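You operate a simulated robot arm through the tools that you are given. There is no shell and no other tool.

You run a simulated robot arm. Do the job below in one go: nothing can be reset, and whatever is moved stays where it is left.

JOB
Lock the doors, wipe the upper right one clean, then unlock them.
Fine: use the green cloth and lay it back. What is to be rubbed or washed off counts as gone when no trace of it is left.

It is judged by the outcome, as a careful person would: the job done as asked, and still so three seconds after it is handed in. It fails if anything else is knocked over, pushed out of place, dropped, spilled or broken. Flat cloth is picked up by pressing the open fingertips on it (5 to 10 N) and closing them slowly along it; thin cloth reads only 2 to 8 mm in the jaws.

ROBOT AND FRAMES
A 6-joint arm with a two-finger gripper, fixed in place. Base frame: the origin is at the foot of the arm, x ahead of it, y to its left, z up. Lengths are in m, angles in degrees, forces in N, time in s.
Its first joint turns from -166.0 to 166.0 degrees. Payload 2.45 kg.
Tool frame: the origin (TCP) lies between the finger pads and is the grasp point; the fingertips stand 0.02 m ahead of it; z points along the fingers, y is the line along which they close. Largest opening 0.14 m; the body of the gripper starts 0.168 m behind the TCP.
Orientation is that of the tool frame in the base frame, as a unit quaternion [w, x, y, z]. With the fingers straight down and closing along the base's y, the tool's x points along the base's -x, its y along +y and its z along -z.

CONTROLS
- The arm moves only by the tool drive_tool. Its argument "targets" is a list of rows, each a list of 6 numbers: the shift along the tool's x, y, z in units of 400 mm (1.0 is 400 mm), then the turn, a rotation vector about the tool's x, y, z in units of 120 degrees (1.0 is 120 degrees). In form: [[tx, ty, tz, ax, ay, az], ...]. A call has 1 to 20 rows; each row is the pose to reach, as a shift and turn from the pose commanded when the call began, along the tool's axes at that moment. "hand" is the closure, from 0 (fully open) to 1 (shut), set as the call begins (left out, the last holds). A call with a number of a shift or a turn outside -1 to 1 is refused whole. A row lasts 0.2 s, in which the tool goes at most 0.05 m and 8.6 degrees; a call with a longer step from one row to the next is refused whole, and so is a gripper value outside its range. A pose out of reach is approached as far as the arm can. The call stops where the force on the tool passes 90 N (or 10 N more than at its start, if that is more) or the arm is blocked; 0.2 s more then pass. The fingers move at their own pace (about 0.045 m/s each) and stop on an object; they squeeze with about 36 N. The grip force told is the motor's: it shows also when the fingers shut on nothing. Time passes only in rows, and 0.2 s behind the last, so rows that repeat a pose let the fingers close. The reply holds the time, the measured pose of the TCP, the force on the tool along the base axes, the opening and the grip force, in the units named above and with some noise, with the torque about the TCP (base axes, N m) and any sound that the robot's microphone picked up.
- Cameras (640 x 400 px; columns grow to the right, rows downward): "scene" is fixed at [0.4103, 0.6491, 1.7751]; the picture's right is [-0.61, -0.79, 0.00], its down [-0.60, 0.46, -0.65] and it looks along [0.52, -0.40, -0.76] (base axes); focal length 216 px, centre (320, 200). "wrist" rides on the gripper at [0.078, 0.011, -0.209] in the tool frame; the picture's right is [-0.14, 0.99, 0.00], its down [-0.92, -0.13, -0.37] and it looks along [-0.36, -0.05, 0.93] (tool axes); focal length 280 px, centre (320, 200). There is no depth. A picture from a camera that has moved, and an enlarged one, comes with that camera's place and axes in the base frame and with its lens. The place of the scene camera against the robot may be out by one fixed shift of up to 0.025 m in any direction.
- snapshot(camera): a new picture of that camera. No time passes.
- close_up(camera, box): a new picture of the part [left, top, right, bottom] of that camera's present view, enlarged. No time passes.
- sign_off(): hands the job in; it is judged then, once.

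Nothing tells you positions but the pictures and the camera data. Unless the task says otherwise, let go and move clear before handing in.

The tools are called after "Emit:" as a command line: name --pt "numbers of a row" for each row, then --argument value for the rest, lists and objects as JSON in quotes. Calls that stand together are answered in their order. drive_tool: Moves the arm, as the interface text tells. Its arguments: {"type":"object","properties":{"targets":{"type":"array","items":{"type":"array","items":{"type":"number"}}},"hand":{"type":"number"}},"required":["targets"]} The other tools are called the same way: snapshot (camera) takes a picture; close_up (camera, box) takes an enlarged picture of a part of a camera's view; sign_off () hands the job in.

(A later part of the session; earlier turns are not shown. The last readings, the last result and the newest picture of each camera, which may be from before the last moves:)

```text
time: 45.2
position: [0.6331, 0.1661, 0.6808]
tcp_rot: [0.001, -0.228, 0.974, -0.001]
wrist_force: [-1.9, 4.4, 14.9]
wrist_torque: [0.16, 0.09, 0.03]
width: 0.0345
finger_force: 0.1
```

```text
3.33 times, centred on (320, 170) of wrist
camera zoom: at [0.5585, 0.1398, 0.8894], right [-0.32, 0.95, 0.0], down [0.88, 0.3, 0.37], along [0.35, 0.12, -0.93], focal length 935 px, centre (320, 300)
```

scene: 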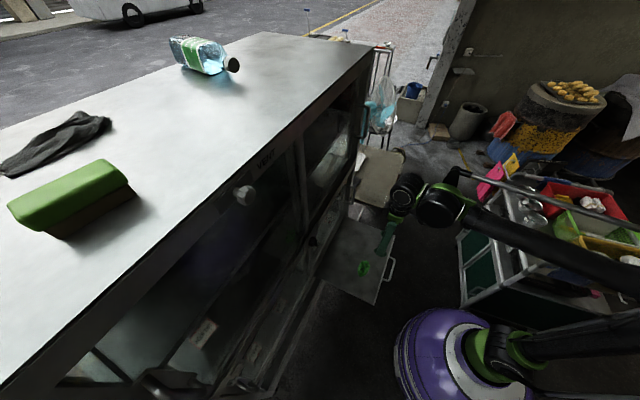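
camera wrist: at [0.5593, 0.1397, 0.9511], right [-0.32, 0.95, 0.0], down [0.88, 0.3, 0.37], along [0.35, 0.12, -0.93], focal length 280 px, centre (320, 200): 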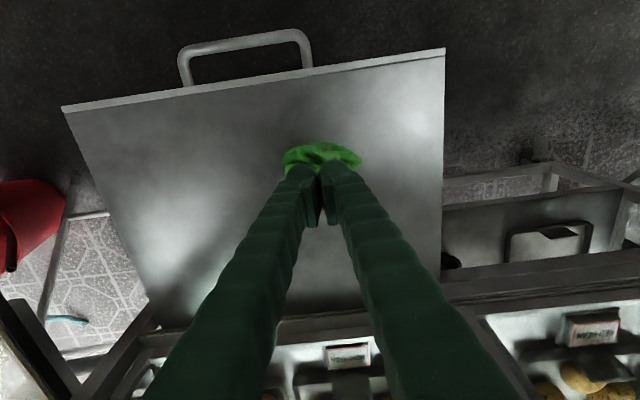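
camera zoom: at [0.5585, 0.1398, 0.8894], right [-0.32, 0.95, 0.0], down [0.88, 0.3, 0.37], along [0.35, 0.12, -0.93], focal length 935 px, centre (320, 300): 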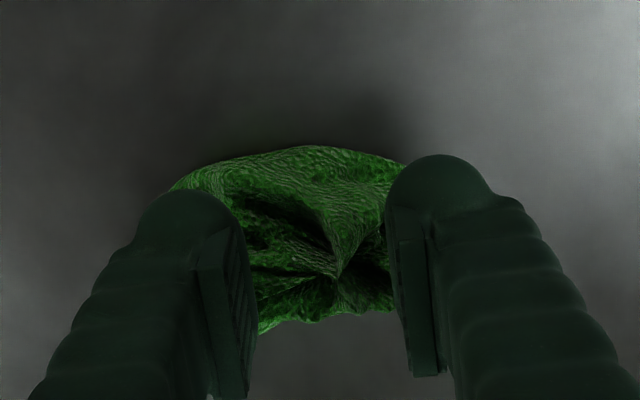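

Emit:
drive_tool --pt "0 0 0 -0.0025 0 0" --pt "0 0 0 -0.0025 0 0"

Emit:
drive_tool --pt "0 0 0 0 0 0" --pt "0 0 0 0 0 0" --hand 0.78

Emit:
drive_tool --pt "0 0 0 0 0 0" --pt "0 0 0 0 0 0" --hand 0.82

Emit:
close_up --camera "wrist" --box '[224, 110, 416, 230]'

```text
time: 45.8
position: [0.6337, 0.1666, 0.6815]
tcp_rot: [0.0, -0.229, 0.973, 0.002]
wrist_force: [-3.8, 4.2, 19.5]
wrist_torque: [-0.08, 0.03, 0.04]
width: 0.0346
finger_force: 0.2
```

```text
time: 46.4
position: [0.6337, 0.1646, 0.6807]
tcp_rot: [0.001, -0.229, 0.974, 0.002]
wrist_force: [1.6, -1.9, 21.2]
wrist_torque: [-0.22, -0.1, -0.03]
width: 0.0304
finger_force: 0.1
```

```text
time: 47.0
position: [0.6343, 0.1645, 0.6823]
tcp_rot: [0.0, -0.228, 0.974, 0.001]
wrist_force: [3.4, -7.3, 22.1]
wrist_torque: [-0.31, -0.15, 0.0]
width: 0.0256
finger_force: 0.3
```

```text
3.33 times, centred on (320, 170) of wrist
camera zoom: at [0.5595, 0.138, 0.8894], right [-0.32, 0.95, 0.0], down [0.88, 0.29, 0.37], along [0.35, 0.12, -0.93], focal length 935 px, centre (320, 300)
```

zoom: 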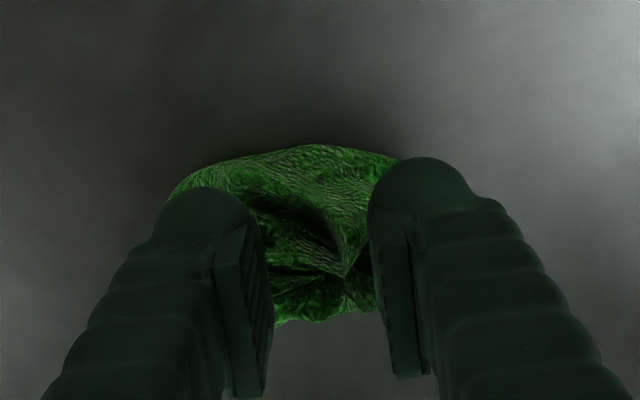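

The cloth is being gathered from both sides now. I'll ease the press a little and continue.

Emit:
drive_tool --pt "0 0 -0.0006 0.0012 0 0" --pt "0 0 -0.0006 0.0012 0 0" --hand 0.85

Emit:
drive_tool --pt "0 0 0 0 0 0" --pt "0 0 0 0 0 0" --hand 0.88

Emit:
drive_tool --pt "0 0 0 0 0 0" --pt "0 0 0 0 0 0" --hand 0.91

Emit:
close_up --camera "wrist" --box '[224, 110, 416, 230]'

```text
time: 47.6
position: [0.6341, 0.1658, 0.682]
tcp_rot: [0.0, -0.229, 0.973, 0.001]
wrist_force: [1.0, -5.1, 17.1]
wrist_torque: [-0.16, -0.01, 0.0]
width: 0.0211
finger_force: 0.3
```

```text
time: 48.2
position: [0.6346, 0.1655, 0.6827]
tcp_rot: [0.0, -0.229, 0.973, 0.002]
wrist_force: [1.1, -3.9, 15.2]
wrist_torque: [-0.06, -0.06, -0.03]
width: 0.0144
finger_force: 0.1
```

```text
time: 48.8
position: [0.6339, 0.1639, 0.6809]
tcp_rot: [0.001, -0.229, 0.973, 0.001]
wrist_force: [0.9, -2.4, 14.2]
wrist_torque: [-0.07, -0.04, -0.01]
width: 0.012
finger_force: 0.0
```

```text
3.33 times, centred on (320, 170) of wrist
camera zoom: at [0.5595, 0.1388, 0.8894], right [-0.32, 0.95, 0.0], down [0.88, 0.3, 0.37], along [0.35, 0.12, -0.93], focal length 935 px, centre (320, 300)
```

zoom: 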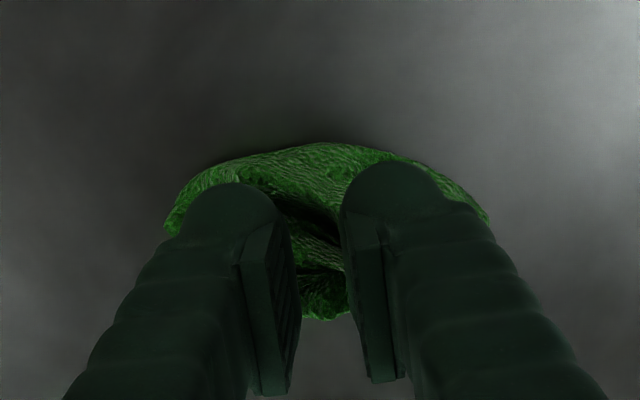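

The cloth sprang back under the right tip. I'll still complete the closure with about 15 N of press to pinch the centre fold, then check the reading.

Emit:
drive_tool --pt "0 0 0.0005 0 0 0" --pt "0 0 0.0005 0 0 0" --hand 0.95

Emit:
drive_tool --pt "0 0 0.0003 0 0 0" --pt "0 0 0.0003 0 0 0" --pt "0 0 0.0003 0 0 0" --hand 1

Emit:
drive_tool --pt "0 0 -0.005 0 0 0" --pt "0 0 -0.01 0 0 0" --pt "0 0 -0.01 0 0 0"

Emit:
close_up --camera "wrist" --box '[224, 110, 416, 230]'

```text
time: 49.4
position: [0.6342, 0.1648, 0.6825]
tcp_rot: [0.001, -0.23, 0.973, 0.001]
wrist_force: [-0.7, -3.5, 15.1]
wrist_torque: [-0.06, 0.04, 0.0]
width: 0.0077
finger_force: 0.4
```

```text
time: 50.2
position: [0.6336, 0.1651, 0.68]
tcp_rot: [0.001, -0.23, 0.973, 0.001]
wrist_force: [1.3, -2.0, 9.5]
wrist_torque: [-0.02, 0.01, 0.01]
width: 0.006
finger_force: 28.8
```

```text
time: 51.0
position: [0.6332, 0.1654, 0.6855]
tcp_rot: [0.0, -0.229, 0.973, 0.001]
wrist_force: [-0.2, 0.1, -0.2]
wrist_torque: [0.01, -0.01, -0.01]
width: 0.0002
finger_force: 29.3
```

```text
3.33 times, centred on (320, 170) of wrist
camera zoom: at [0.5592, 0.139, 0.8934], right [-0.32, 0.95, 0.0], down [0.88, 0.3, 0.37], along [0.35, 0.12, -0.93], focal length 935 px, centre (320, 300)
```

zoom: 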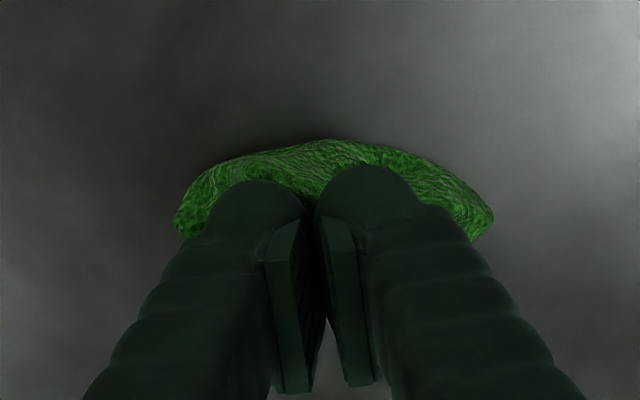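

It slipped again because only the crest was pinched. I'll scoop instead: set the tips on the bare shelf just outside the cloth's ends and sweep them together along the shelf so the cloth bunches up between the pads.

Emit:
drive_tool --pt "0 0 -0.025 0 0 0" --pt "0 0 -0.025 0 0 0" --pt "0 0 -0.025 0 0 0" --pt "0 0 -0.025 0 0 0" --pt "0 0 -0.025 0 0 0" --pt "0 0 0 0 0 0" --pt "0 0 0.01 0 0 0" --pt "0 0 0.012 0 0 0" --hand 0.3

Emit:
close_up --camera "wrist" --box '[224, 110, 416, 230]'

```text
time: 52.8
position: [0.6346, 0.1661, 0.6812]
tcp_rot: [0.001, -0.229, 0.973, 0.001]
wrist_force: [0.5, -0.3, -0.6]
wrist_torque: [0.0, -0.01, 0.03]
width: 0.0982
finger_force: 0.0
```

```text
3.33 times, centred on (320, 170) of wrist
camera zoom: at [0.5598, 0.1393, 0.8885], right [-0.32, 0.95, 0.0], down [0.88, 0.3, 0.37], along [0.35, 0.12, -0.93], focal length 935 px, centre (320, 300)
```

zoom: 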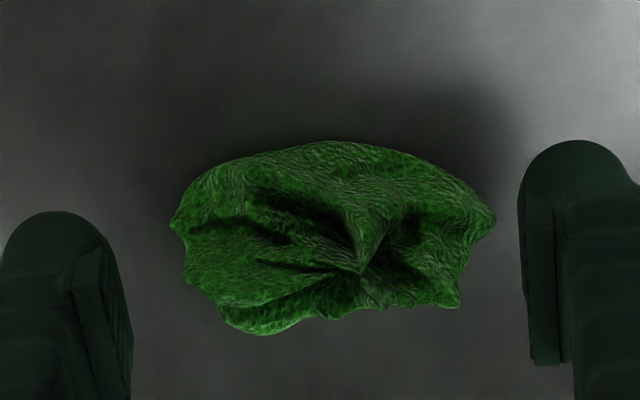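

Emit:
drive_tool --pt "0.0075 0.004 0.003 0 0 0" --pt "0.0075 0.004 0.006 0 0 0" --pt "0.0075 0.004 0.006 0 0 0"

```text
time: 53.6
position: [0.6317, 0.1658, 0.678]
tcp_rot: [0.001, -0.228, 0.974, 0.001]
wrist_force: [0.1, -0.3, 1.1]
wrist_torque: [0.02, 0.03, 0.01]
width: 0.0981
finger_force: 0.0
```

Emit:
drive_tool --pt "0 0 0.001 0 0 0" --pt "0 0 0.001 0 0 0"

```text
time: 54.2
position: [0.6309, 0.1664, 0.6771]
tcp_rot: [0.0, -0.229, 0.973, 0.001]
wrist_force: [0.0, -0.2, 1.2]
wrist_torque: [0.02, 0.0, -0.01]
width: 0.098
finger_force: 0.0
```

Emit:
drive_tool --pt "0 0 0.0015 0 0 0" --pt "0 0 0.0015 0 0 0"

```text
time: 54.8
position: [0.6303, 0.1658, 0.6785]
tcp_rot: [0.001, -0.229, 0.973, 0.001]
wrist_force: [0.4, 0.4, -0.2]
wrist_torque: [0.0, 0.0, 0.0]
width: 0.0979
finger_force: 0.1
```

Emit:
drive_tool --pt "0 0 0.002 0 0 0" --pt "0 0 0.002 0 0 0"

```text
time: 55.4
position: [0.6314, 0.1673, 0.6775]
tcp_rot: [0.001, -0.229, 0.973, 0.001]
wrist_force: [-0.8, -0.1, 0.5]
wrist_torque: [0.0, -0.01, 0.0]
width: 0.0977
finger_force: 0.1
```

Emit:
drive_tool --pt "0 0 0.002 0 0 0" --pt "0 0 0.002 0 0 0"

```text
time: 56.0
position: [0.6306, 0.1657, 0.6761]
tcp_rot: [0.0, -0.229, 0.973, 0.001]
wrist_force: [-0.5, 0.2, 0.5]
wrist_torque: [-0.02, -0.01, -0.03]
width: 0.0982
finger_force: 0.0
```

Still no contact at 0.676, so the earlier touches were on the cloth and the shelf is lower. That means the wad has real height and a scoop should work. I'll keep lowering in small steps.

Emit:
drive_tool --pt "0 0 0.0025 0 0 0" --pt "0 0 0.005 0 0 0" --pt "0 0 0.005 0 0 0"

Emit:
close_up --camera "wrist" --box '[224, 110, 416, 230]'

```text
time: 56.8
position: [0.6312, 0.1661, 0.6737]
tcp_rot: [0.001, -0.23, 0.973, 0.001]
wrist_force: [-0.6, 0.4, 0.4]
wrist_torque: [0.01, 0.0, 0.01]
width: 0.0979
finger_force: 0.0
```

```text
3.33 times, centred on (320, 170) of wrist
camera zoom: at [0.5559, 0.1393, 0.8817], right [-0.32, 0.95, 0.0], down [0.88, 0.3, 0.37], along [0.35, 0.12, -0.93], focal length 935 px, centre (320, 300)
```

zoom: 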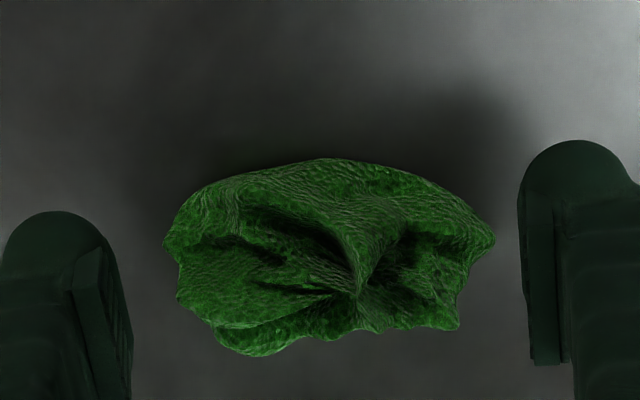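

The scaling puts the shelf near z ≈ 0.62–0.63. I'll lower another centimetre and keep checking.

Emit:
drive_tool --pt "0 0 0.005 0 0 0" --pt "0 0 0.01 0 0 0" --pt "0 0 0.015 0 0 0" --pt "0 0 0.02 0 0 0" --pt "0 0 0.025 0 0 0" --pt "0 0 0.025 0 0 0"

Emit:
close_up --camera "wrist" --box '[224, 110, 416, 230]'

Emit:
close_up --camera "scene" --box '[314, 230, 410, 290]'

```text
time: 58.2
position: [0.6296, 0.1651, 0.6641]
tcp_rot: [0.0, -0.229, 0.973, 0.001]
wrist_force: [0.4, 0.3, -0.2]
wrist_torque: [-0.04, -0.01, -0.01]
width: 0.098
finger_force: 0.1
```

```text
3.33 times, centred on (320, 170) of wrist
camera zoom: at [0.5556, 0.1394, 0.8712], right [-0.32, 0.95, 0.0], down [0.88, 0.3, 0.37], along [0.35, 0.12, -0.93], focal length 935 px, centre (320, 300)
```

zoom: 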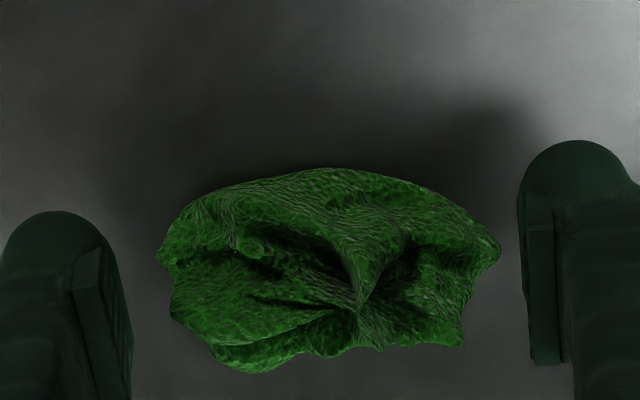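

```text
6.67 times, centred on (362, 260) of scene
camera zoom: at [0.4103, 0.6491, 1.7751], right [-0.61, -0.79, 0.0], down [-0.6, 0.46, -0.65], along [0.52, -0.4, -0.76], focal length 1442 px, centre (40, -200)
```

zoom: 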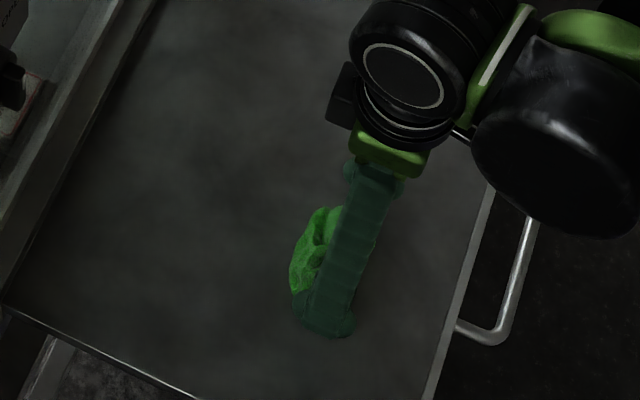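

Emit:
drive_tool --pt "-0.004 0.001 0.004 0 0 0" --pt "-0.0088 0.002 0.008 0 0 0" --pt "-0.0088 0.002 0.0125 0 0 0" --pt "-0.0088 0.002 0.0125 0 0 0"

```text
time: 59.2
position: [0.6328, 0.1679, 0.6587]
tcp_rot: [0.001, -0.229, 0.973, 0.001]
wrist_force: [0.5, 0.8, 0.5]
wrist_torque: [0.01, 0.02, 0.01]
width: 0.0981
finger_force: 0.0
```

Emit:
drive_tool --pt "0 0 0.003 0 0 0" --pt "0 0 0.006 0 0 0" --pt "0 0 0.009 0 0 0" --pt "0 0 0.0125 0 0 0" --pt "0 0 0.0125 0 0 0"

Emit:
close_up --camera "wrist" --box '[224, 110, 416, 230]'

```text
time: 60.3
position: [0.6336, 0.1695, 0.6565]
tcp_rot: [0.001, -0.229, 0.973, 0.002]
wrist_force: [0.6, -7.1, 50.5]
wrist_torque: [2.12, 1.66, 0.08]
width: 0.1004
finger_force: 1.5
stopped in row 5: the force on the tool passed its limit at 94 N (the readings are from after the stop); the commanded pose is now the measured one
```

```text
3.33 times, centred on (320, 170) of wrist
camera zoom: at [0.5591, 0.1414, 0.8645], right [-0.32, 0.95, 0.0], down [0.88, 0.29, 0.37], along [0.35, 0.12, -0.93], focal length 935 px, centre (320, 300)
```

zoom: 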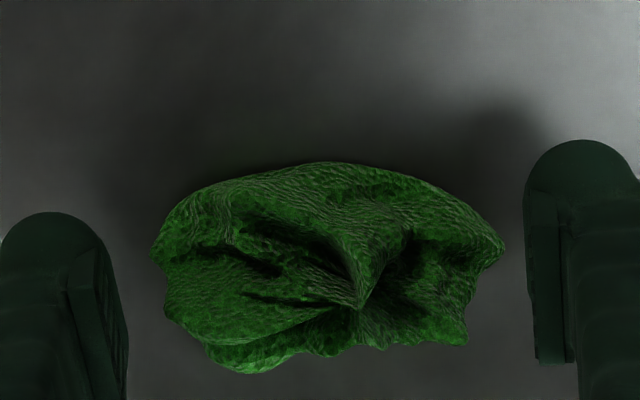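

The shelf is at about z 0.637, and the wad is roughly 2 cm tall. I'll ease up 1.5 mm so the tips just clear the shelf, then close slowly around the cloth.

Emit:
drive_tool --pt "0 0 -0.0037 0 0 0" --pt "0 0 -0.0037 0 0 0"

Emit:
drive_tool --pt "0 0 0 0 0 0" --pt "0 0 0 0 0 0" --hand 0.42

Emit:
drive_tool --pt "0 0 0 0 0 0" --pt "0 0 0 0 0 0" --hand 0.5

Emit:
close_up --camera "wrist" --box '[224, 110, 416, 230]'

```text
time: 60.9
position: [0.634, 0.1691, 0.657]
tcp_rot: [0.001, -0.229, 0.973, 0.0]
wrist_force: [-0.3, -3.3, 23.1]
wrist_torque: [1.04, 0.81, 0.03]
width: 0.0993
finger_force: 1.0
```

```text
time: 61.5
position: [0.6338, 0.1684, 0.6578]
tcp_rot: [0.002, -0.229, 0.973, 0.002]
wrist_force: [1.3, 1.5, 73.7]
wrist_torque: [0.21, -0.21, -0.14]
width: 0.0868
finger_force: 31.7
```

```text
time: 62.1
position: [0.6336, 0.1696, 0.6593]
tcp_rot: [0.001, -0.229, 0.973, 0.002]
wrist_force: [-7.6, 8.1, 66.9]
wrist_torque: [-0.01, 0.13, -0.25]
width: 0.0743
finger_force: 35.7
stopped in row 2: the force on the tool passed its limit at 91 N (the readings are from after the stop); the commanded pose is now the measured one
```

```text
3.33 times, centred on (320, 170) of wrist
camera zoom: at [0.5586, 0.1429, 0.8676], right [-0.32, 0.95, 0.0], down [0.88, 0.3, 0.37], along [0.35, 0.12, -0.93], focal length 935 px, centre (320, 300)
```

zoom: 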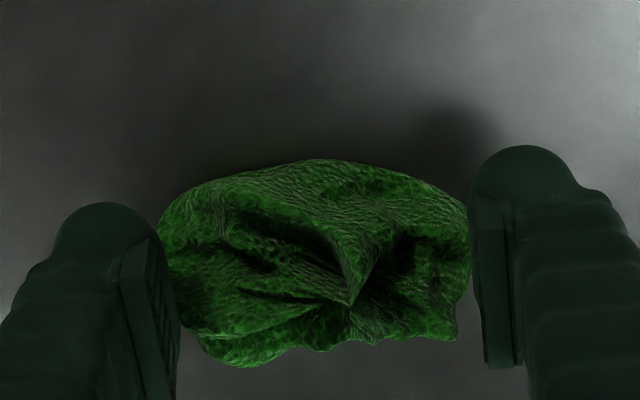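

The fingers are squeezing the cloth's ends but also wedging on them, with 67 N upward. I'll raise a little so they can close on its body.

Emit:
drive_tool --pt "0 0 -0.004 0 0 0" --pt "0 0 -0.004 0 0 0"

Emit:
drive_tool --pt "0 0 -0.001 0 0 0" --pt "0 0 -0.001 0 0 0" --hand 0.55

Emit:
close_up --camera "wrist" --box '[224, 110, 416, 230]'

```text
time: 62.7
position: [0.6335, 0.1692, 0.66]
tcp_rot: [0.001, -0.23, 0.973, 0.002]
wrist_force: [-6.1, 12.4, 39.2]
wrist_torque: [0.14, 0.09, -0.03]
width: 0.0737
finger_force: 36.1
```

```text
time: 63.3
position: [0.6338, 0.1689, 0.659]
tcp_rot: [0.0, -0.229, 0.973, 0.0]
wrist_force: [-8.0, 11.9, 29.0]
wrist_torque: [0.12, 0.08, -0.03]
width: 0.0739
finger_force: 36.4
```

```text
3.33 times, centred on (320, 170) of wrist
camera zoom: at [0.5593, 0.1425, 0.8677], right [-0.32, 0.95, 0.0], down [0.88, 0.29, 0.37], along [0.35, 0.12, -0.93], focal length 935 px, centre (320, 300)
```

zoom: 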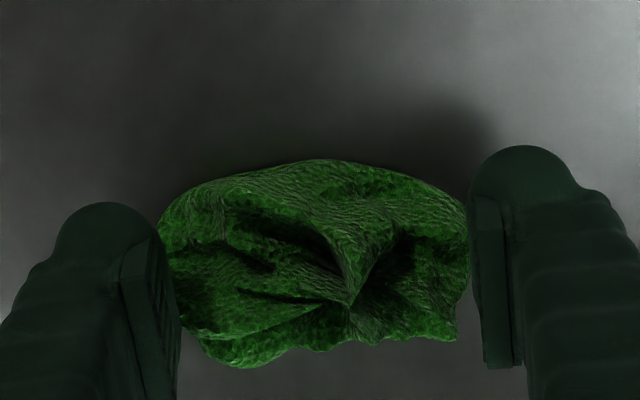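

The grip stalled firmly at 7.4 cm with 36 N, so the wad behaves like a solid bundle held by its ends. I'll raise the tool about 4 mm relative to it so more cloth stands proud of the tips, and re-grip.

Emit:
drive_tool --pt "0 0 0 0 0 0" --pt "0 0 0 0 0 0" --pt "0 0 -0.008 0 0 0" --pt "0 0 -0.008 0 0 0" --hand 0.38

Emit:
drive_tool --pt "0 0 0 0 0 0" --pt "0 0 0 0 0 0" --pt "0 0 0 0 0 0" --hand 0.52

Emit:
close_up --camera "wrist" --box '[224, 110, 416, 230]'

```text
time: 64.3
position: [0.6335, 0.169, 0.6626]
tcp_rot: [0.002, -0.228, 0.974, 0.001]
wrist_force: [0.0, -0.4, 0.2]
wrist_torque: [0.0, -0.01, 0.0]
width: 0.0868
finger_force: 0.1
```

```text
time: 65.1
position: [0.6342, 0.1687, 0.6618]
tcp_rot: [0.001, -0.229, 0.973, 0.0]
wrist_force: [0.3, 0.9, 0.6]
wrist_torque: [0.05, 0.02, -0.02]
width: 0.0737
finger_force: 35.6
```

```text
3.33 times, centred on (320, 170) of wrist
camera zoom: at [0.5599, 0.1425, 0.8703], right [-0.32, 0.95, 0.0], down [0.88, 0.29, 0.37], along [0.35, 0.12, -0.93], focal length 935 px, centre (320, 300)
```

zoom: 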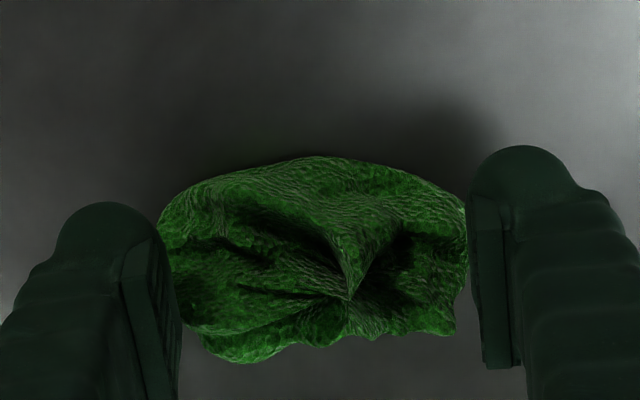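

This is a clean grip with no wedging. I'll raise another 4 mm and re-grip to leave roughly 9 mm of cloth proud of the tips.

Emit:
drive_tool --pt "0 0 0 0 0 0" --pt "0 0 0 0 0 0" --pt "0 0 -0.01 0 0 0" --pt "0 0 -0.01 0 0 0" --hand 0.4

Emit:
drive_tool --pt "0 0 0 0 0 0" --pt "0 0 0 0 0 0" --pt "0 0 0 0 0 0" --hand 0.55

Emit:
close_up --camera "wrist" --box '[224, 110, 416, 230]'

```text
time: 66.1
position: [0.6352, 0.1694, 0.6663]
tcp_rot: [0.001, -0.228, 0.974, 0.001]
wrist_force: [-0.1, -0.7, 0.1]
wrist_torque: [0.0, 0.01, -0.01]
width: 0.084
finger_force: 0.2
```

```text
time: 66.9
position: [0.6346, 0.1682, 0.6664]
tcp_rot: [0.001, -0.228, 0.974, 0.001]
wrist_force: [0.4, 0.1, 1.5]
wrist_torque: [0.07, 0.0, -0.11]
width: 0.0729
finger_force: 36.5
```

```text
3.33 times, centred on (320, 170) of wrist
camera zoom: at [0.5601, 0.1429, 0.8745], right [-0.32, 0.95, 0.0], down [0.88, 0.29, 0.37], along [0.35, 0.12, -0.93], focal length 935 px, centre (320, 300)
```

zoom: 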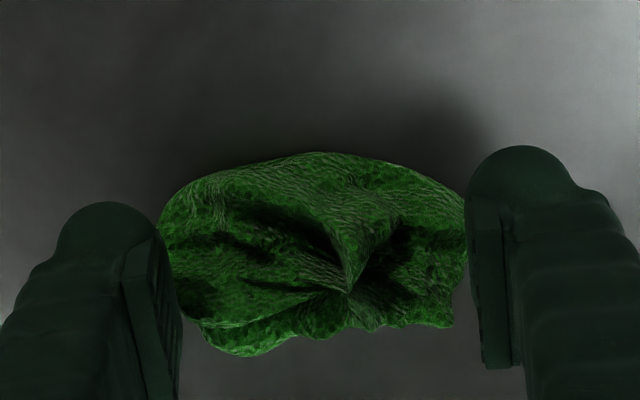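

Firm grip at 7.3 cm and 36 N. I'll lift slowly and check it holds.

Emit:
drive_tool --pt "0 0 -0.0125 0 0 0" --pt "0 0 -0.03 0 0 0" --pt "0 0 -0.06 0 0 0" --pt "0 0 -0.1 0 0 0" --pt "0 0 -0.1 0 0 0"

Emit:
snapshot --camera "wrist"

Emit:
close_up --camera "wrist" --box '[224, 110, 416, 230]'

Emit:
close_up --camera "scene" --box '[314, 220, 410, 280]'

```text
time: 68.1
position: [0.6343, 0.1703, 0.7066]
tcp_rot: [0.0, -0.229, 0.974, 0.001]
wrist_force: [0.2, 1.2, -0.5]
wrist_torque: [0.03, 0.03, 0.0]
width: 0.0727
finger_force: 35.6
```

```text
taken
camera wrist: at [0.5597, 0.1433, 0.915], right [-0.32, 0.95, 0.0], down [0.88, 0.29, 0.37], along [0.35, 0.12, -0.93], focal length 280 px, centre (320, 200)
```

wrist: 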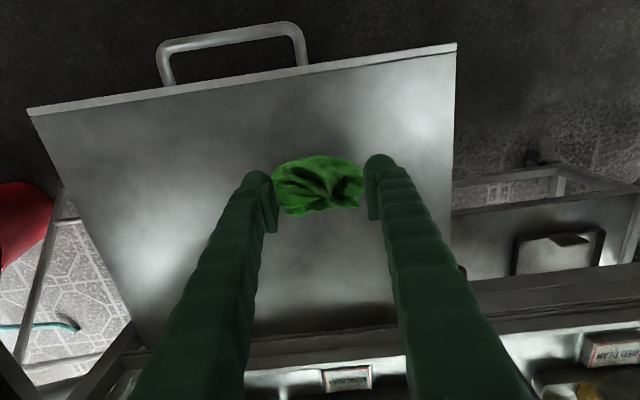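

```text
3.33 times, centred on (320, 170) of wrist
camera zoom: at [0.5597, 0.1433, 0.915], right [-0.32, 0.95, 0.0], down [0.88, 0.29, 0.37], along [0.35, 0.12, -0.93], focal length 935 px, centre (320, 300)
```

zoom: 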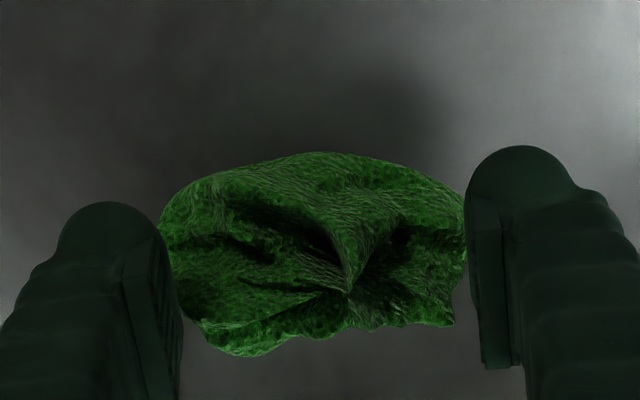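

```text
6.67 times, centred on (362, 250) of scene
camera zoom: at [0.4103, 0.6491, 1.7751], right [-0.61, -0.79, 0.0], down [-0.6, 0.46, -0.65], along [0.52, -0.4, -0.76], focal length 1442 px, centre (40, -133)
```

zoom: 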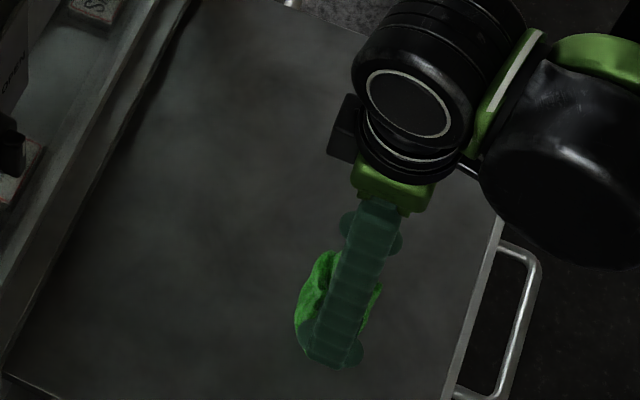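

The cloth is lifted and held securely. I'll carry it up toward the upper right door, rotating to face the glass, in two stages.

Emit:
drive_tool --pt "-0.0044 -0.0142 -0.0906 0 -0.0469 0" --pt "-0.0088 -0.0285 -0.1812 0 -0.0938 0" --pt "-0.0131 -0.0428 -0.2719 0 -0.1406 0" --pt "-0.0175 -0.057 -0.3625 0 -0.1875 0" --pt "-0.0219 -0.0712 -0.4531 0 -0.2344 0" --pt "-0.0262 -0.0855 -0.5438 0 -0.2813 0" --pt "-0.0306 -0.0998 -0.6344 0 -0.3281 0" --pt "-0.035 -0.114 -0.725 0 -0.375 0"

Emit:
snapshot --camera "scene"

Emit:
snapshot --camera "wrist"

```text
time: 69.9
position: [0.6674, 0.1332, 0.9968]
tcp_rot: [0.374, -0.212, 0.898, 0.089]
wrist_force: [-0.2, 0.1, -0.5]
wrist_torque: [0.02, 0.03, 0.0]
width: 0.0722
finger_force: 36.2
```

```text
taken
```

scene: 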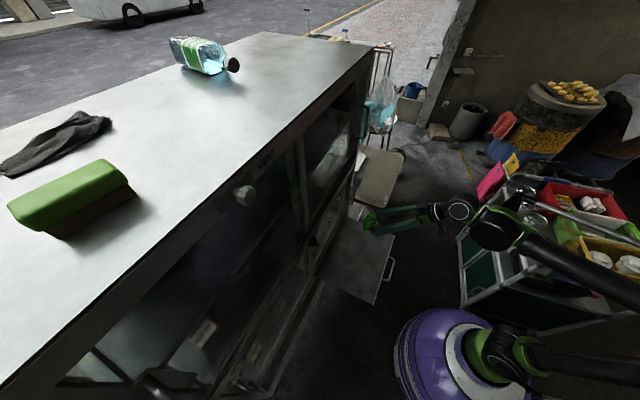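

```text
taken
camera wrist: at [0.4805, 0.0506, 1.0875], right [-0.35, 0.93, 0.1], down [0.4, 0.06, 0.91], along [0.84, 0.36, -0.4], focal length 280 px, centre (320, 200)
```

wrist: 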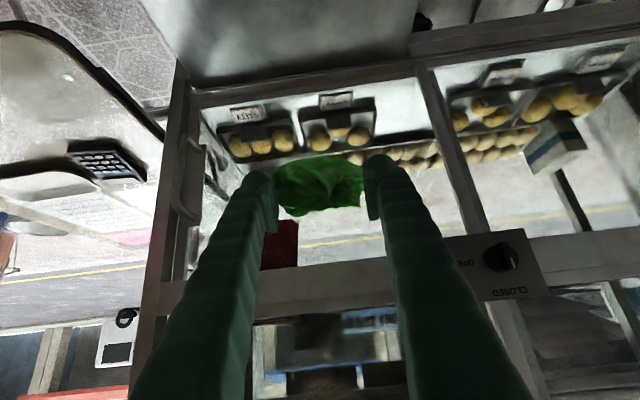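

Emit:
drive_tool --pt "-0.0554 -0.0185 -0.0465 0 -0.0555 0" --pt "-0.1108 -0.0369 -0.093 0 -0.111 0" --pt "-0.1663 -0.0554 -0.1395 0 -0.1665 0" --pt "-0.2217 -0.0738 -0.186 0 -0.222 0" --pt "-0.2771 -0.0923 -0.2325 0 -0.2775 0" --pt "-0.3325 -0.1107 -0.279 0 -0.333 0" --pt "-0.3325 -0.1107 -0.279 0 -0.333 0"

Emit:
snapshot --camera "wrist"

Emit:
snapshot --camera "scene"

```text
time: 71.5
position: [0.6996, 0.1003, 1.1689]
tcp_rot: [0.658, -0.169, 0.717, 0.156]
wrist_force: [0.6, -0.2, -0.1]
wrist_torque: [0.01, 0.02, 0.0]
width: 0.0721
finger_force: 36.0
```

```text
taken
camera wrist: at [0.5027, 0.0134, 1.1087], right [-0.43, 0.89, 0.14], down [-0.2, -0.24, 0.95], along [0.88, 0.38, 0.28], focal length 280 px, centre (320, 200)
```

wrist: 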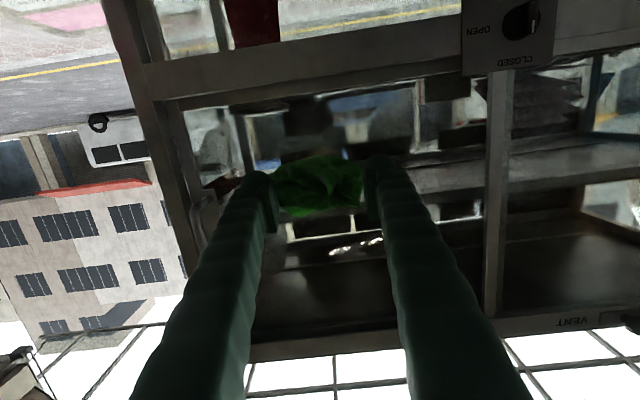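

```text
taken
```

scene: 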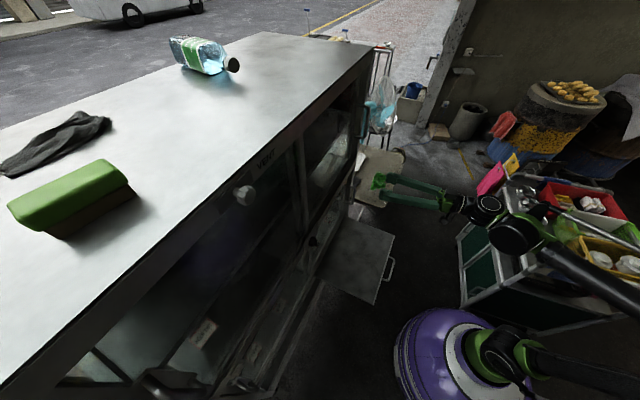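

No reach problem here. The smear should be just behind the cloth in this view, so I'll enlarge that area.

Emit:
close_up --camera "wrist" --box '[240, 85, 432, 205]'

Emit:
close_up --camera "scene" --box '[290, 140, 386, 200]'

```text
3.33 times, centred on (336, 145) of wrist
camera zoom: at [0.5027, 0.0134, 1.1087], right [-0.43, 0.89, 0.14], down [-0.2, -0.24, 0.95], along [0.88, 0.38, 0.28], focal length 935 px, centre (267, 383)
```

zoom: 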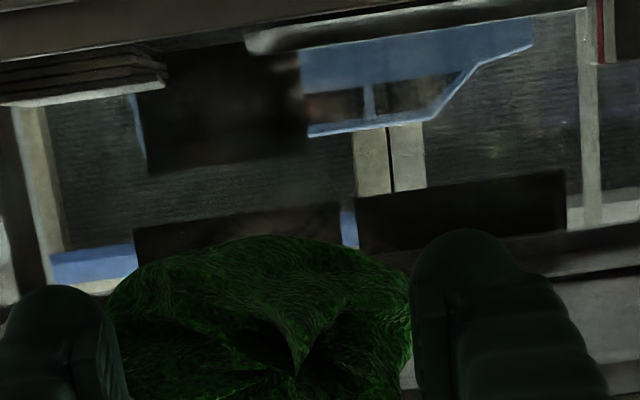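

```text
6.67 times, centred on (338, 170) of scene
camera zoom: at [0.4103, 0.6491, 1.7751], right [-0.61, -0.79, 0.0], down [-0.6, 0.46, -0.65], along [0.52, -0.4, -0.76], focal length 1442 px, centre (200, 400)
```

zoom: 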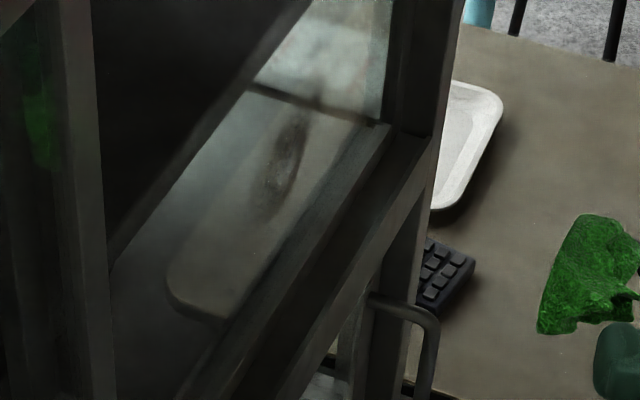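

The smear is at about (0.896, 0.197, 1.185) and spans roughly 8 × 6 cm. I'll try levelling the tool fully here so the cloth sits flat on the glass.

Emit:
drive_tool --pt "0 0 0 0 -0.02 0" --pt "0 0 0 0 -0.04 0" --pt "0 0 0 0 -0.04 0"

```text
time: 72.3
position: [0.7003, 0.1002, 1.1704]
tcp_rot: [0.688, -0.161, 0.689, 0.161]
wrist_force: [-0.7, 0.2, -0.7]
wrist_torque: [-0.05, 0.01, 0.05]
width: 0.0719
finger_force: 35.1
```

The tool is level, square to the glass and centred on the smear. I'll approach to a few centimetres.

Emit:
drive_tool --pt "-0.0125 0 0.09 0 0 0" --pt "-0.025 0 0.18 0 0 0" --pt "-0.0375 0 0.27 0 0 0" --pt "-0.0375 0 0.34 0 0 0" --pt "-0.0375 0 0.4 0 0 0" --pt "-0.0375 0 0.4 0 0 0"

Emit:
snapshot --camera "wrist"

Emit:
close_up --camera "scene" --box '[290, 140, 386, 200]'

```text
time: 73.7
position: [0.8428, 0.1706, 1.1836]
tcp_rot: [0.687, -0.162, 0.689, 0.163]
wrist_force: [0.1, -1.0, -0.9]
wrist_torque: [0.01, 0.03, -0.06]
width: 0.0715
finger_force: 36.4
```

```text
taken
camera wrist: at [0.6512, 0.0865, 1.1044], right [-0.44, 0.89, 0.14], down [-0.27, -0.28, 0.92], along [0.86, 0.37, 0.36], focal length 280 px, centre (320, 200)
```

wrist: 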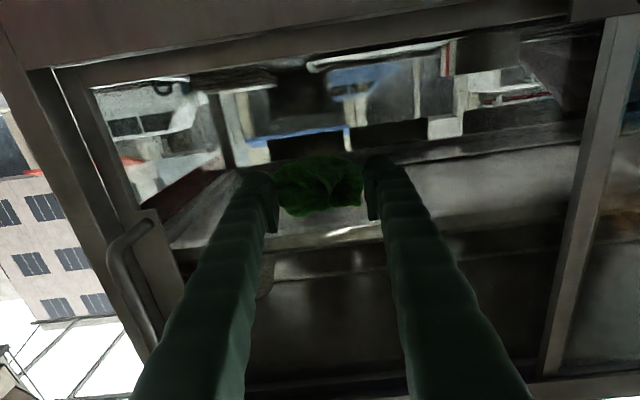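

```text
6.67 times, centred on (338, 170) of scene
camera zoom: at [0.4103, 0.6491, 1.7751], right [-0.61, -0.79, 0.0], down [-0.6, 0.46, -0.65], along [0.52, -0.4, -0.76], focal length 1442 px, centre (200, 400)
```

zoom: 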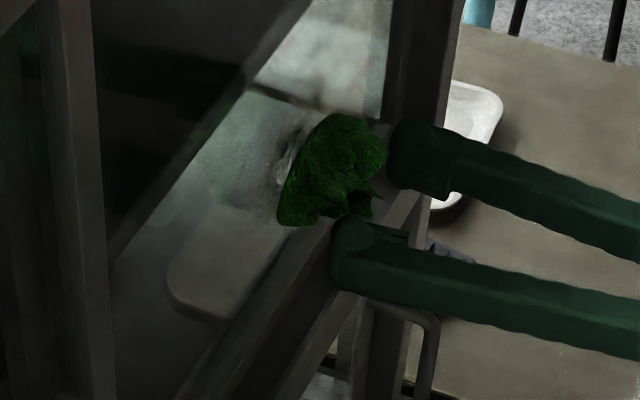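

The cloth is right in front of the smear and stands well proud of the tips. I'll advance in small steps to touch the glass.

Emit:
drive_tool --pt "0 0 0.0125 0 0 0" --pt "0 0 0.025 0 0 0" --pt "0 0 0.03 0 0 0"

Emit:
drive_tool --pt "0 0 0.005 0 0 0" --pt "0 0 0.01 0 0 0"

```text
time: 74.5
position: [0.8535, 0.1778, 1.1834]
tcp_rot: [0.687, -0.162, 0.689, 0.162]
wrist_force: [-11.2, -3.2, -6.7]
wrist_torque: [0.03, -0.14, 0.13]
width: 0.0714
finger_force: 35.5
```

```text
time: 75.1
position: [0.8551, 0.1772, 1.1842]
tcp_rot: [0.688, -0.16, 0.689, 0.162]
wrist_force: [-42.9, -16.6, -8.7]
wrist_torque: [0.6, 0.36, 0.1]
width: 0.0716
finger_force: 35.9
```

Contact is made and the cloth is slightly springy at about 9 N/mm. I'll back off to roughly 20 N and make a first horizontal stroke through the smear.

Emit:
drive_tool --pt "0 0 -0.006 0 0 0" --pt "0 0.03 -0.006 0 0 0" --pt "0 0.06 -0.006 0 0 0" --pt "0 0.09 -0.006 0 0 0" --pt "0 0.12 -0.006 0 0 0" --pt "0 0.15 -0.006 0 0 0"

Emit:
close_up --camera "scene" --box '[290, 140, 386, 200]'

```text
time: 76.5
position: [0.8285, 0.2313, 1.1849]
tcp_rot: [0.688, -0.162, 0.689, 0.163]
wrist_force: [-12.2, -6.2, -1.9]
wrist_torque: [0.28, -0.02, -0.34]
width: 0.071
finger_force: 35.9
```

```text
6.67 times, centred on (338, 170) of scene
camera zoom: at [0.4103, 0.6491, 1.7751], right [-0.61, -0.79, 0.0], down [-0.6, 0.46, -0.65], along [0.52, -0.4, -0.76], focal length 1442 px, centre (200, 400)
```

zoom: 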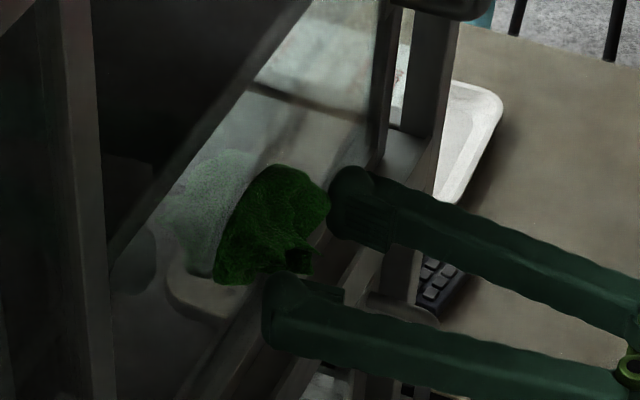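

The right-hand edge of the door frame looks different in this view. I'll check whether the door has moved.

Emit:
snapshot --camera "scene"

Emit:
close_up --camera "scene" --box '[270, 60, 430, 160]'

Emit:
close_up --camera "scene" --box '[270, 140, 430, 240]'

Emit:
snapshot --camera "wrist"

```text
taken
```

scene: 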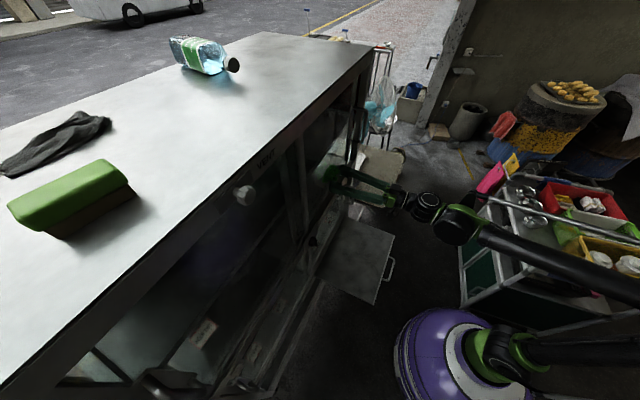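

```text
4.00 times, centred on (350, 110) of scene
camera zoom: at [0.4103, 0.6491, 1.7751], right [-0.61, -0.79, 0.0], down [-0.6, 0.46, -0.65], along [0.52, -0.4, -0.76], focal length 865 px, centre (200, 560)
```

zoom: 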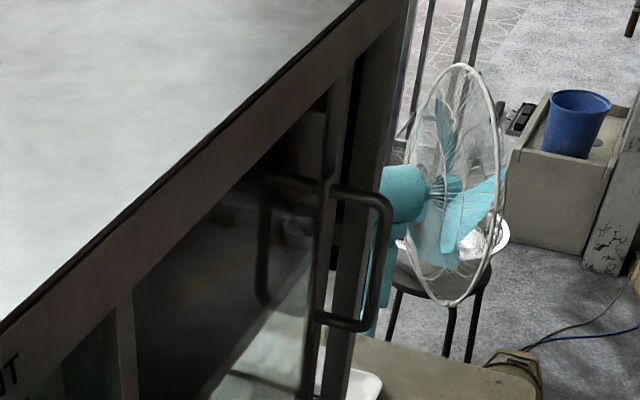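

```text
4.00 times, centred on (350, 190) of scene
camera zoom: at [0.4103, 0.6491, 1.7751], right [-0.61, -0.79, 0.0], down [-0.6, 0.46, -0.65], along [0.52, -0.4, -0.76], focal length 865 px, centre (200, 240)
```

zoom: 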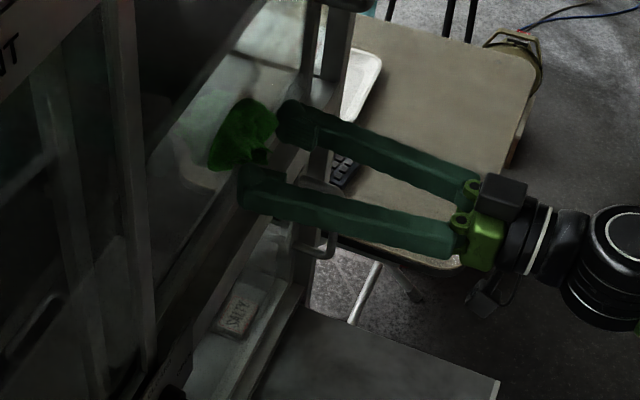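

```text
taken
camera wrist: at [0.6373, 0.1474, 1.1068], right [-0.44, 0.89, 0.14], down [-0.27, -0.28, 0.92], along [0.86, 0.37, 0.36], focal length 280 px, centre (320, 200)
```

wrist: 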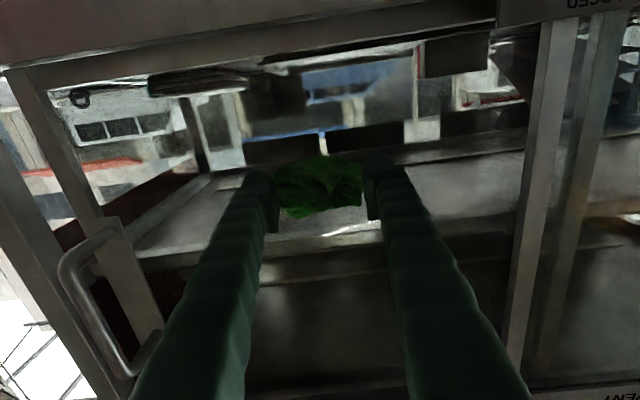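

The door has slid to the left with the cloth, so these are sliding doors and this one isn't held. I'll stop wiping and examine the door edge and the lock.

Emit:
close_up --camera "wrist" --box '[0, 40, 240, 190]'

Emit:
close_up --camera "wrist" --box '[440, 0, 640, 125]'

Emit:
close_up --camera "scene" --box '[270, 200, 366, 260]'

Emit:
close_up --camera "scene" --box '[230, 130, 326, 190]'

```text
2.67 times, centred on (120, 115) of wrist
camera zoom: at [0.6373, 0.1474, 1.1068], right [-0.44, 0.89, 0.14], down [-0.27, -0.28, 0.92], along [0.86, 0.37, 0.36], focal length 748 px, centre (853, 427)
```

zoom: 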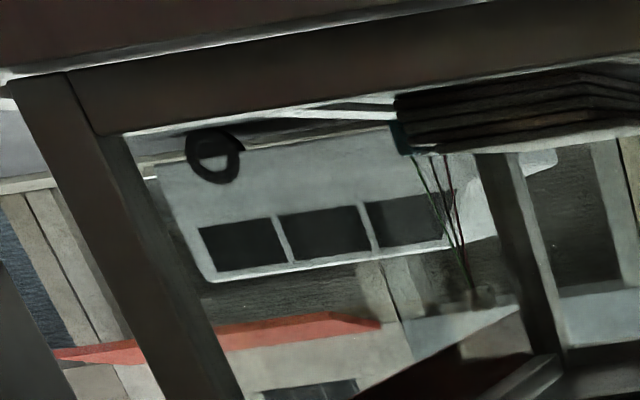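

```text
3.20 times, centred on (540, 62) of wrist
camera zoom: at [0.6373, 0.1474, 1.1068], right [-0.44, 0.89, 0.14], down [-0.27, -0.28, 0.92], along [0.86, 0.37, 0.36], focal length 897 px, centre (-384, 640)
```

zoom: 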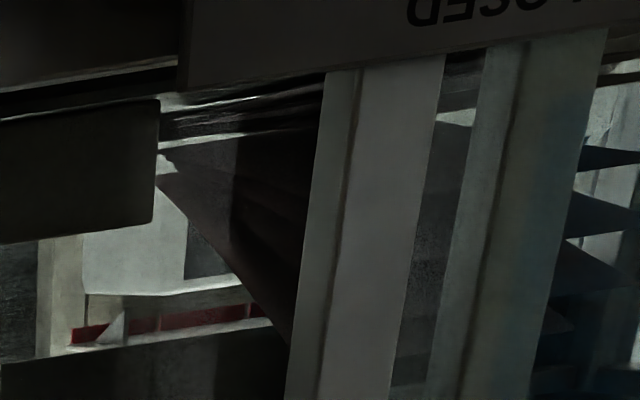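

```text
6.67 times, centred on (318, 230) of scene
camera zoom: at [0.4103, 0.6491, 1.7751], right [-0.61, -0.79, 0.0], down [-0.6, 0.46, -0.65], along [0.52, -0.4, -0.76], focal length 1442 px, centre (333, 0)
```

zoom: 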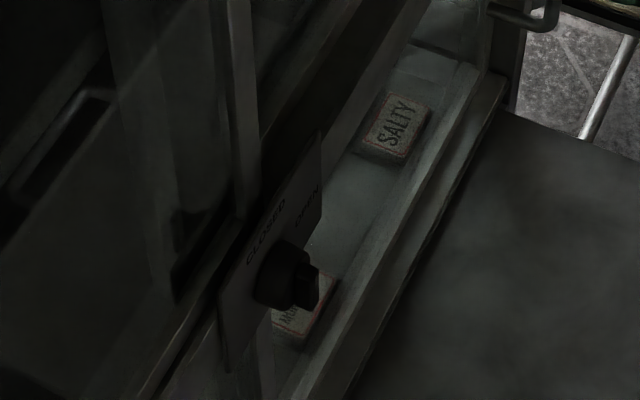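

```text
6.67 times, centred on (278, 160) of scene
camera zoom: at [0.4103, 0.6491, 1.7751], right [-0.61, -0.79, 0.0], down [-0.6, 0.46, -0.65], along [0.52, -0.4, -0.76], focal length 1442 px, centre (600, 467)
```

zoom: 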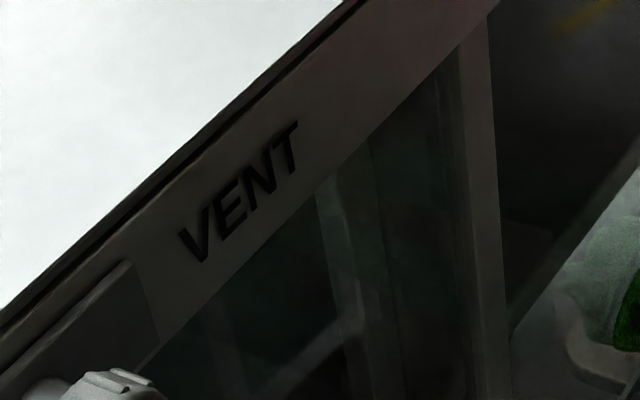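

The knob shows CLOSED, but I never heard it click, so the lock has probably not engaged fully. First I'll drag the door gently back to the right with the cloth until it meets its stop.

Emit:
drive_tool --pt "0 -0.03 0 0 0 0" --pt "0 -0.06 0 0 0 0" --pt "0 -0.09 0 0 0 0" --pt "0 -0.12 0 0 0 0" --pt "0 -0.14 0 0 0 0"

Emit:
close_up --camera "scene" --box '[290, 140, 386, 200]'

Emit:
close_up --camera "wrist" --box '[0, 40, 240, 190]'

```text
time: 77.7
position: [0.8524, 0.182, 1.1841]
tcp_rot: [0.688, -0.162, 0.688, 0.162]
wrist_force: [-6.3, -0.7, -0.7]
wrist_torque: [0.02, -0.01, -0.02]
width: 0.0707
finger_force: 36.4
```

```text
6.67 times, centred on (338, 170) of scene
camera zoom: at [0.4103, 0.6491, 1.7751], right [-0.61, -0.79, 0.0], down [-0.6, 0.46, -0.65], along [0.52, -0.4, -0.76], focal length 1442 px, centre (200, 400)
```

zoom: 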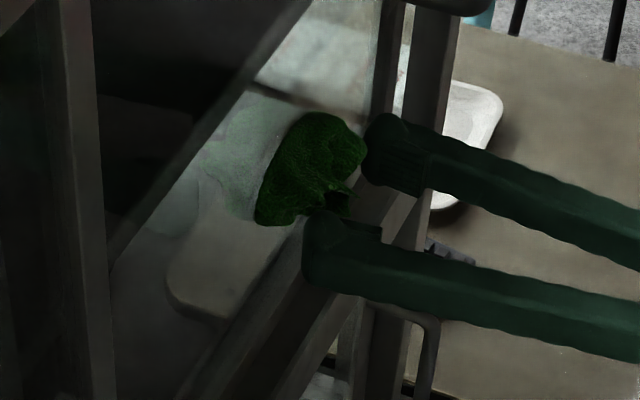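

```text
2.67 times, centred on (120, 115) of wrist
camera zoom: at [0.6621, 0.0975, 1.1057], right [-0.44, 0.89, 0.14], down [-0.27, -0.28, 0.92], along [0.86, 0.37, 0.36], focal length 748 px, centre (853, 427)
```

zoom: 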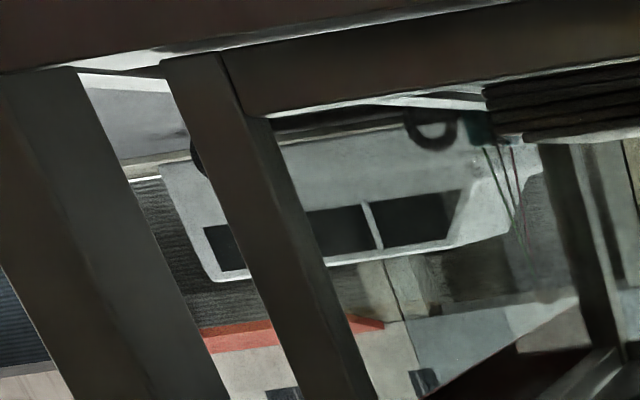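

This time the cloth slid over the glass and left the door about 3 cm open. I'll lift off, go left, press a bit firmer, and drag the door right to its stop.

Emit:
drive_tool --pt "0 0 -0.03 0 0 0" --pt "0 0.06 -0.03 0 0 0" --pt "0 0.12 -0.03 0 0 0" --pt "0 0.12 0.0 0 0 0" --pt "0 0.12 0.006 0 0 0" --pt "0 0.12 0.01 0 0 0"

```text
time: 79.1
position: [0.8337, 0.224, 1.1851]
tcp_rot: [0.688, -0.162, 0.689, 0.163]
wrist_force: [-42.6, -23.5, -5.0]
wrist_torque: [0.51, 0.27, -0.09]
width: 0.0709
finger_force: 35.6
```

Emit:
drive_tool --pt "0 -0.025 -0.002 0 0 0" --pt "0 -0.05 -0.002 0 0 0" --pt "0 -0.075 -0.002 0 0 0" --pt "0 -0.1 -0.002 0 0 0" --pt "0 -0.125 -0.002 0 0 0"

Emit:
close_up --camera "wrist" --box '[0, 40, 240, 190]'

Emit:
close_up --camera "scene" --box '[290, 140, 386, 200]'

```text
time: 80.3
position: [0.8548, 0.1786, 1.1846]
tcp_rot: [0.687, -0.162, 0.689, 0.163]
wrist_force: [-17.5, -0.8, 0.8]
wrist_torque: [0.07, -0.01, 0.26]
width: 0.071
finger_force: 35.6
```

```text
2.67 times, centred on (120, 115) of wrist
camera zoom: at [0.6651, 0.0956, 1.106], right [-0.44, 0.89, 0.14], down [-0.27, -0.28, 0.92], along [0.86, 0.37, 0.36], focal length 748 px, centre (853, 427)
```

zoom: 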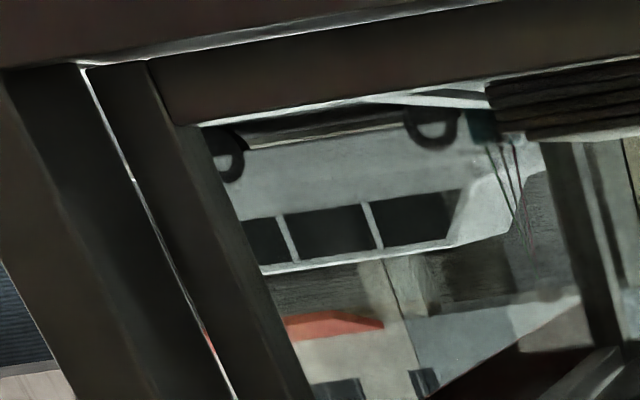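

```text
6.67 times, centred on (338, 170) of scene
camera zoom: at [0.4103, 0.6491, 1.7751], right [-0.61, -0.79, 0.0], down [-0.6, 0.46, -0.65], along [0.52, -0.4, -0.76], focal length 1442 px, centre (200, 400)
```

zoom: 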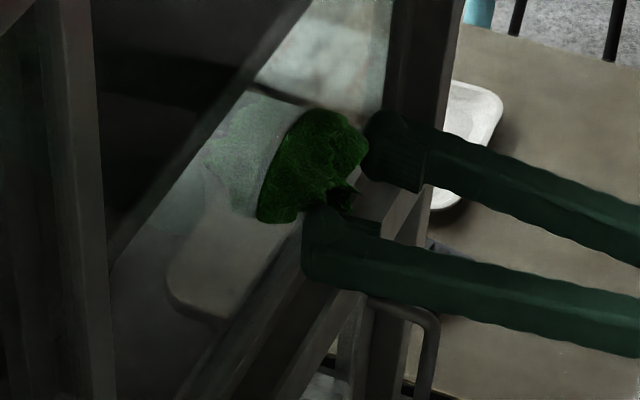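

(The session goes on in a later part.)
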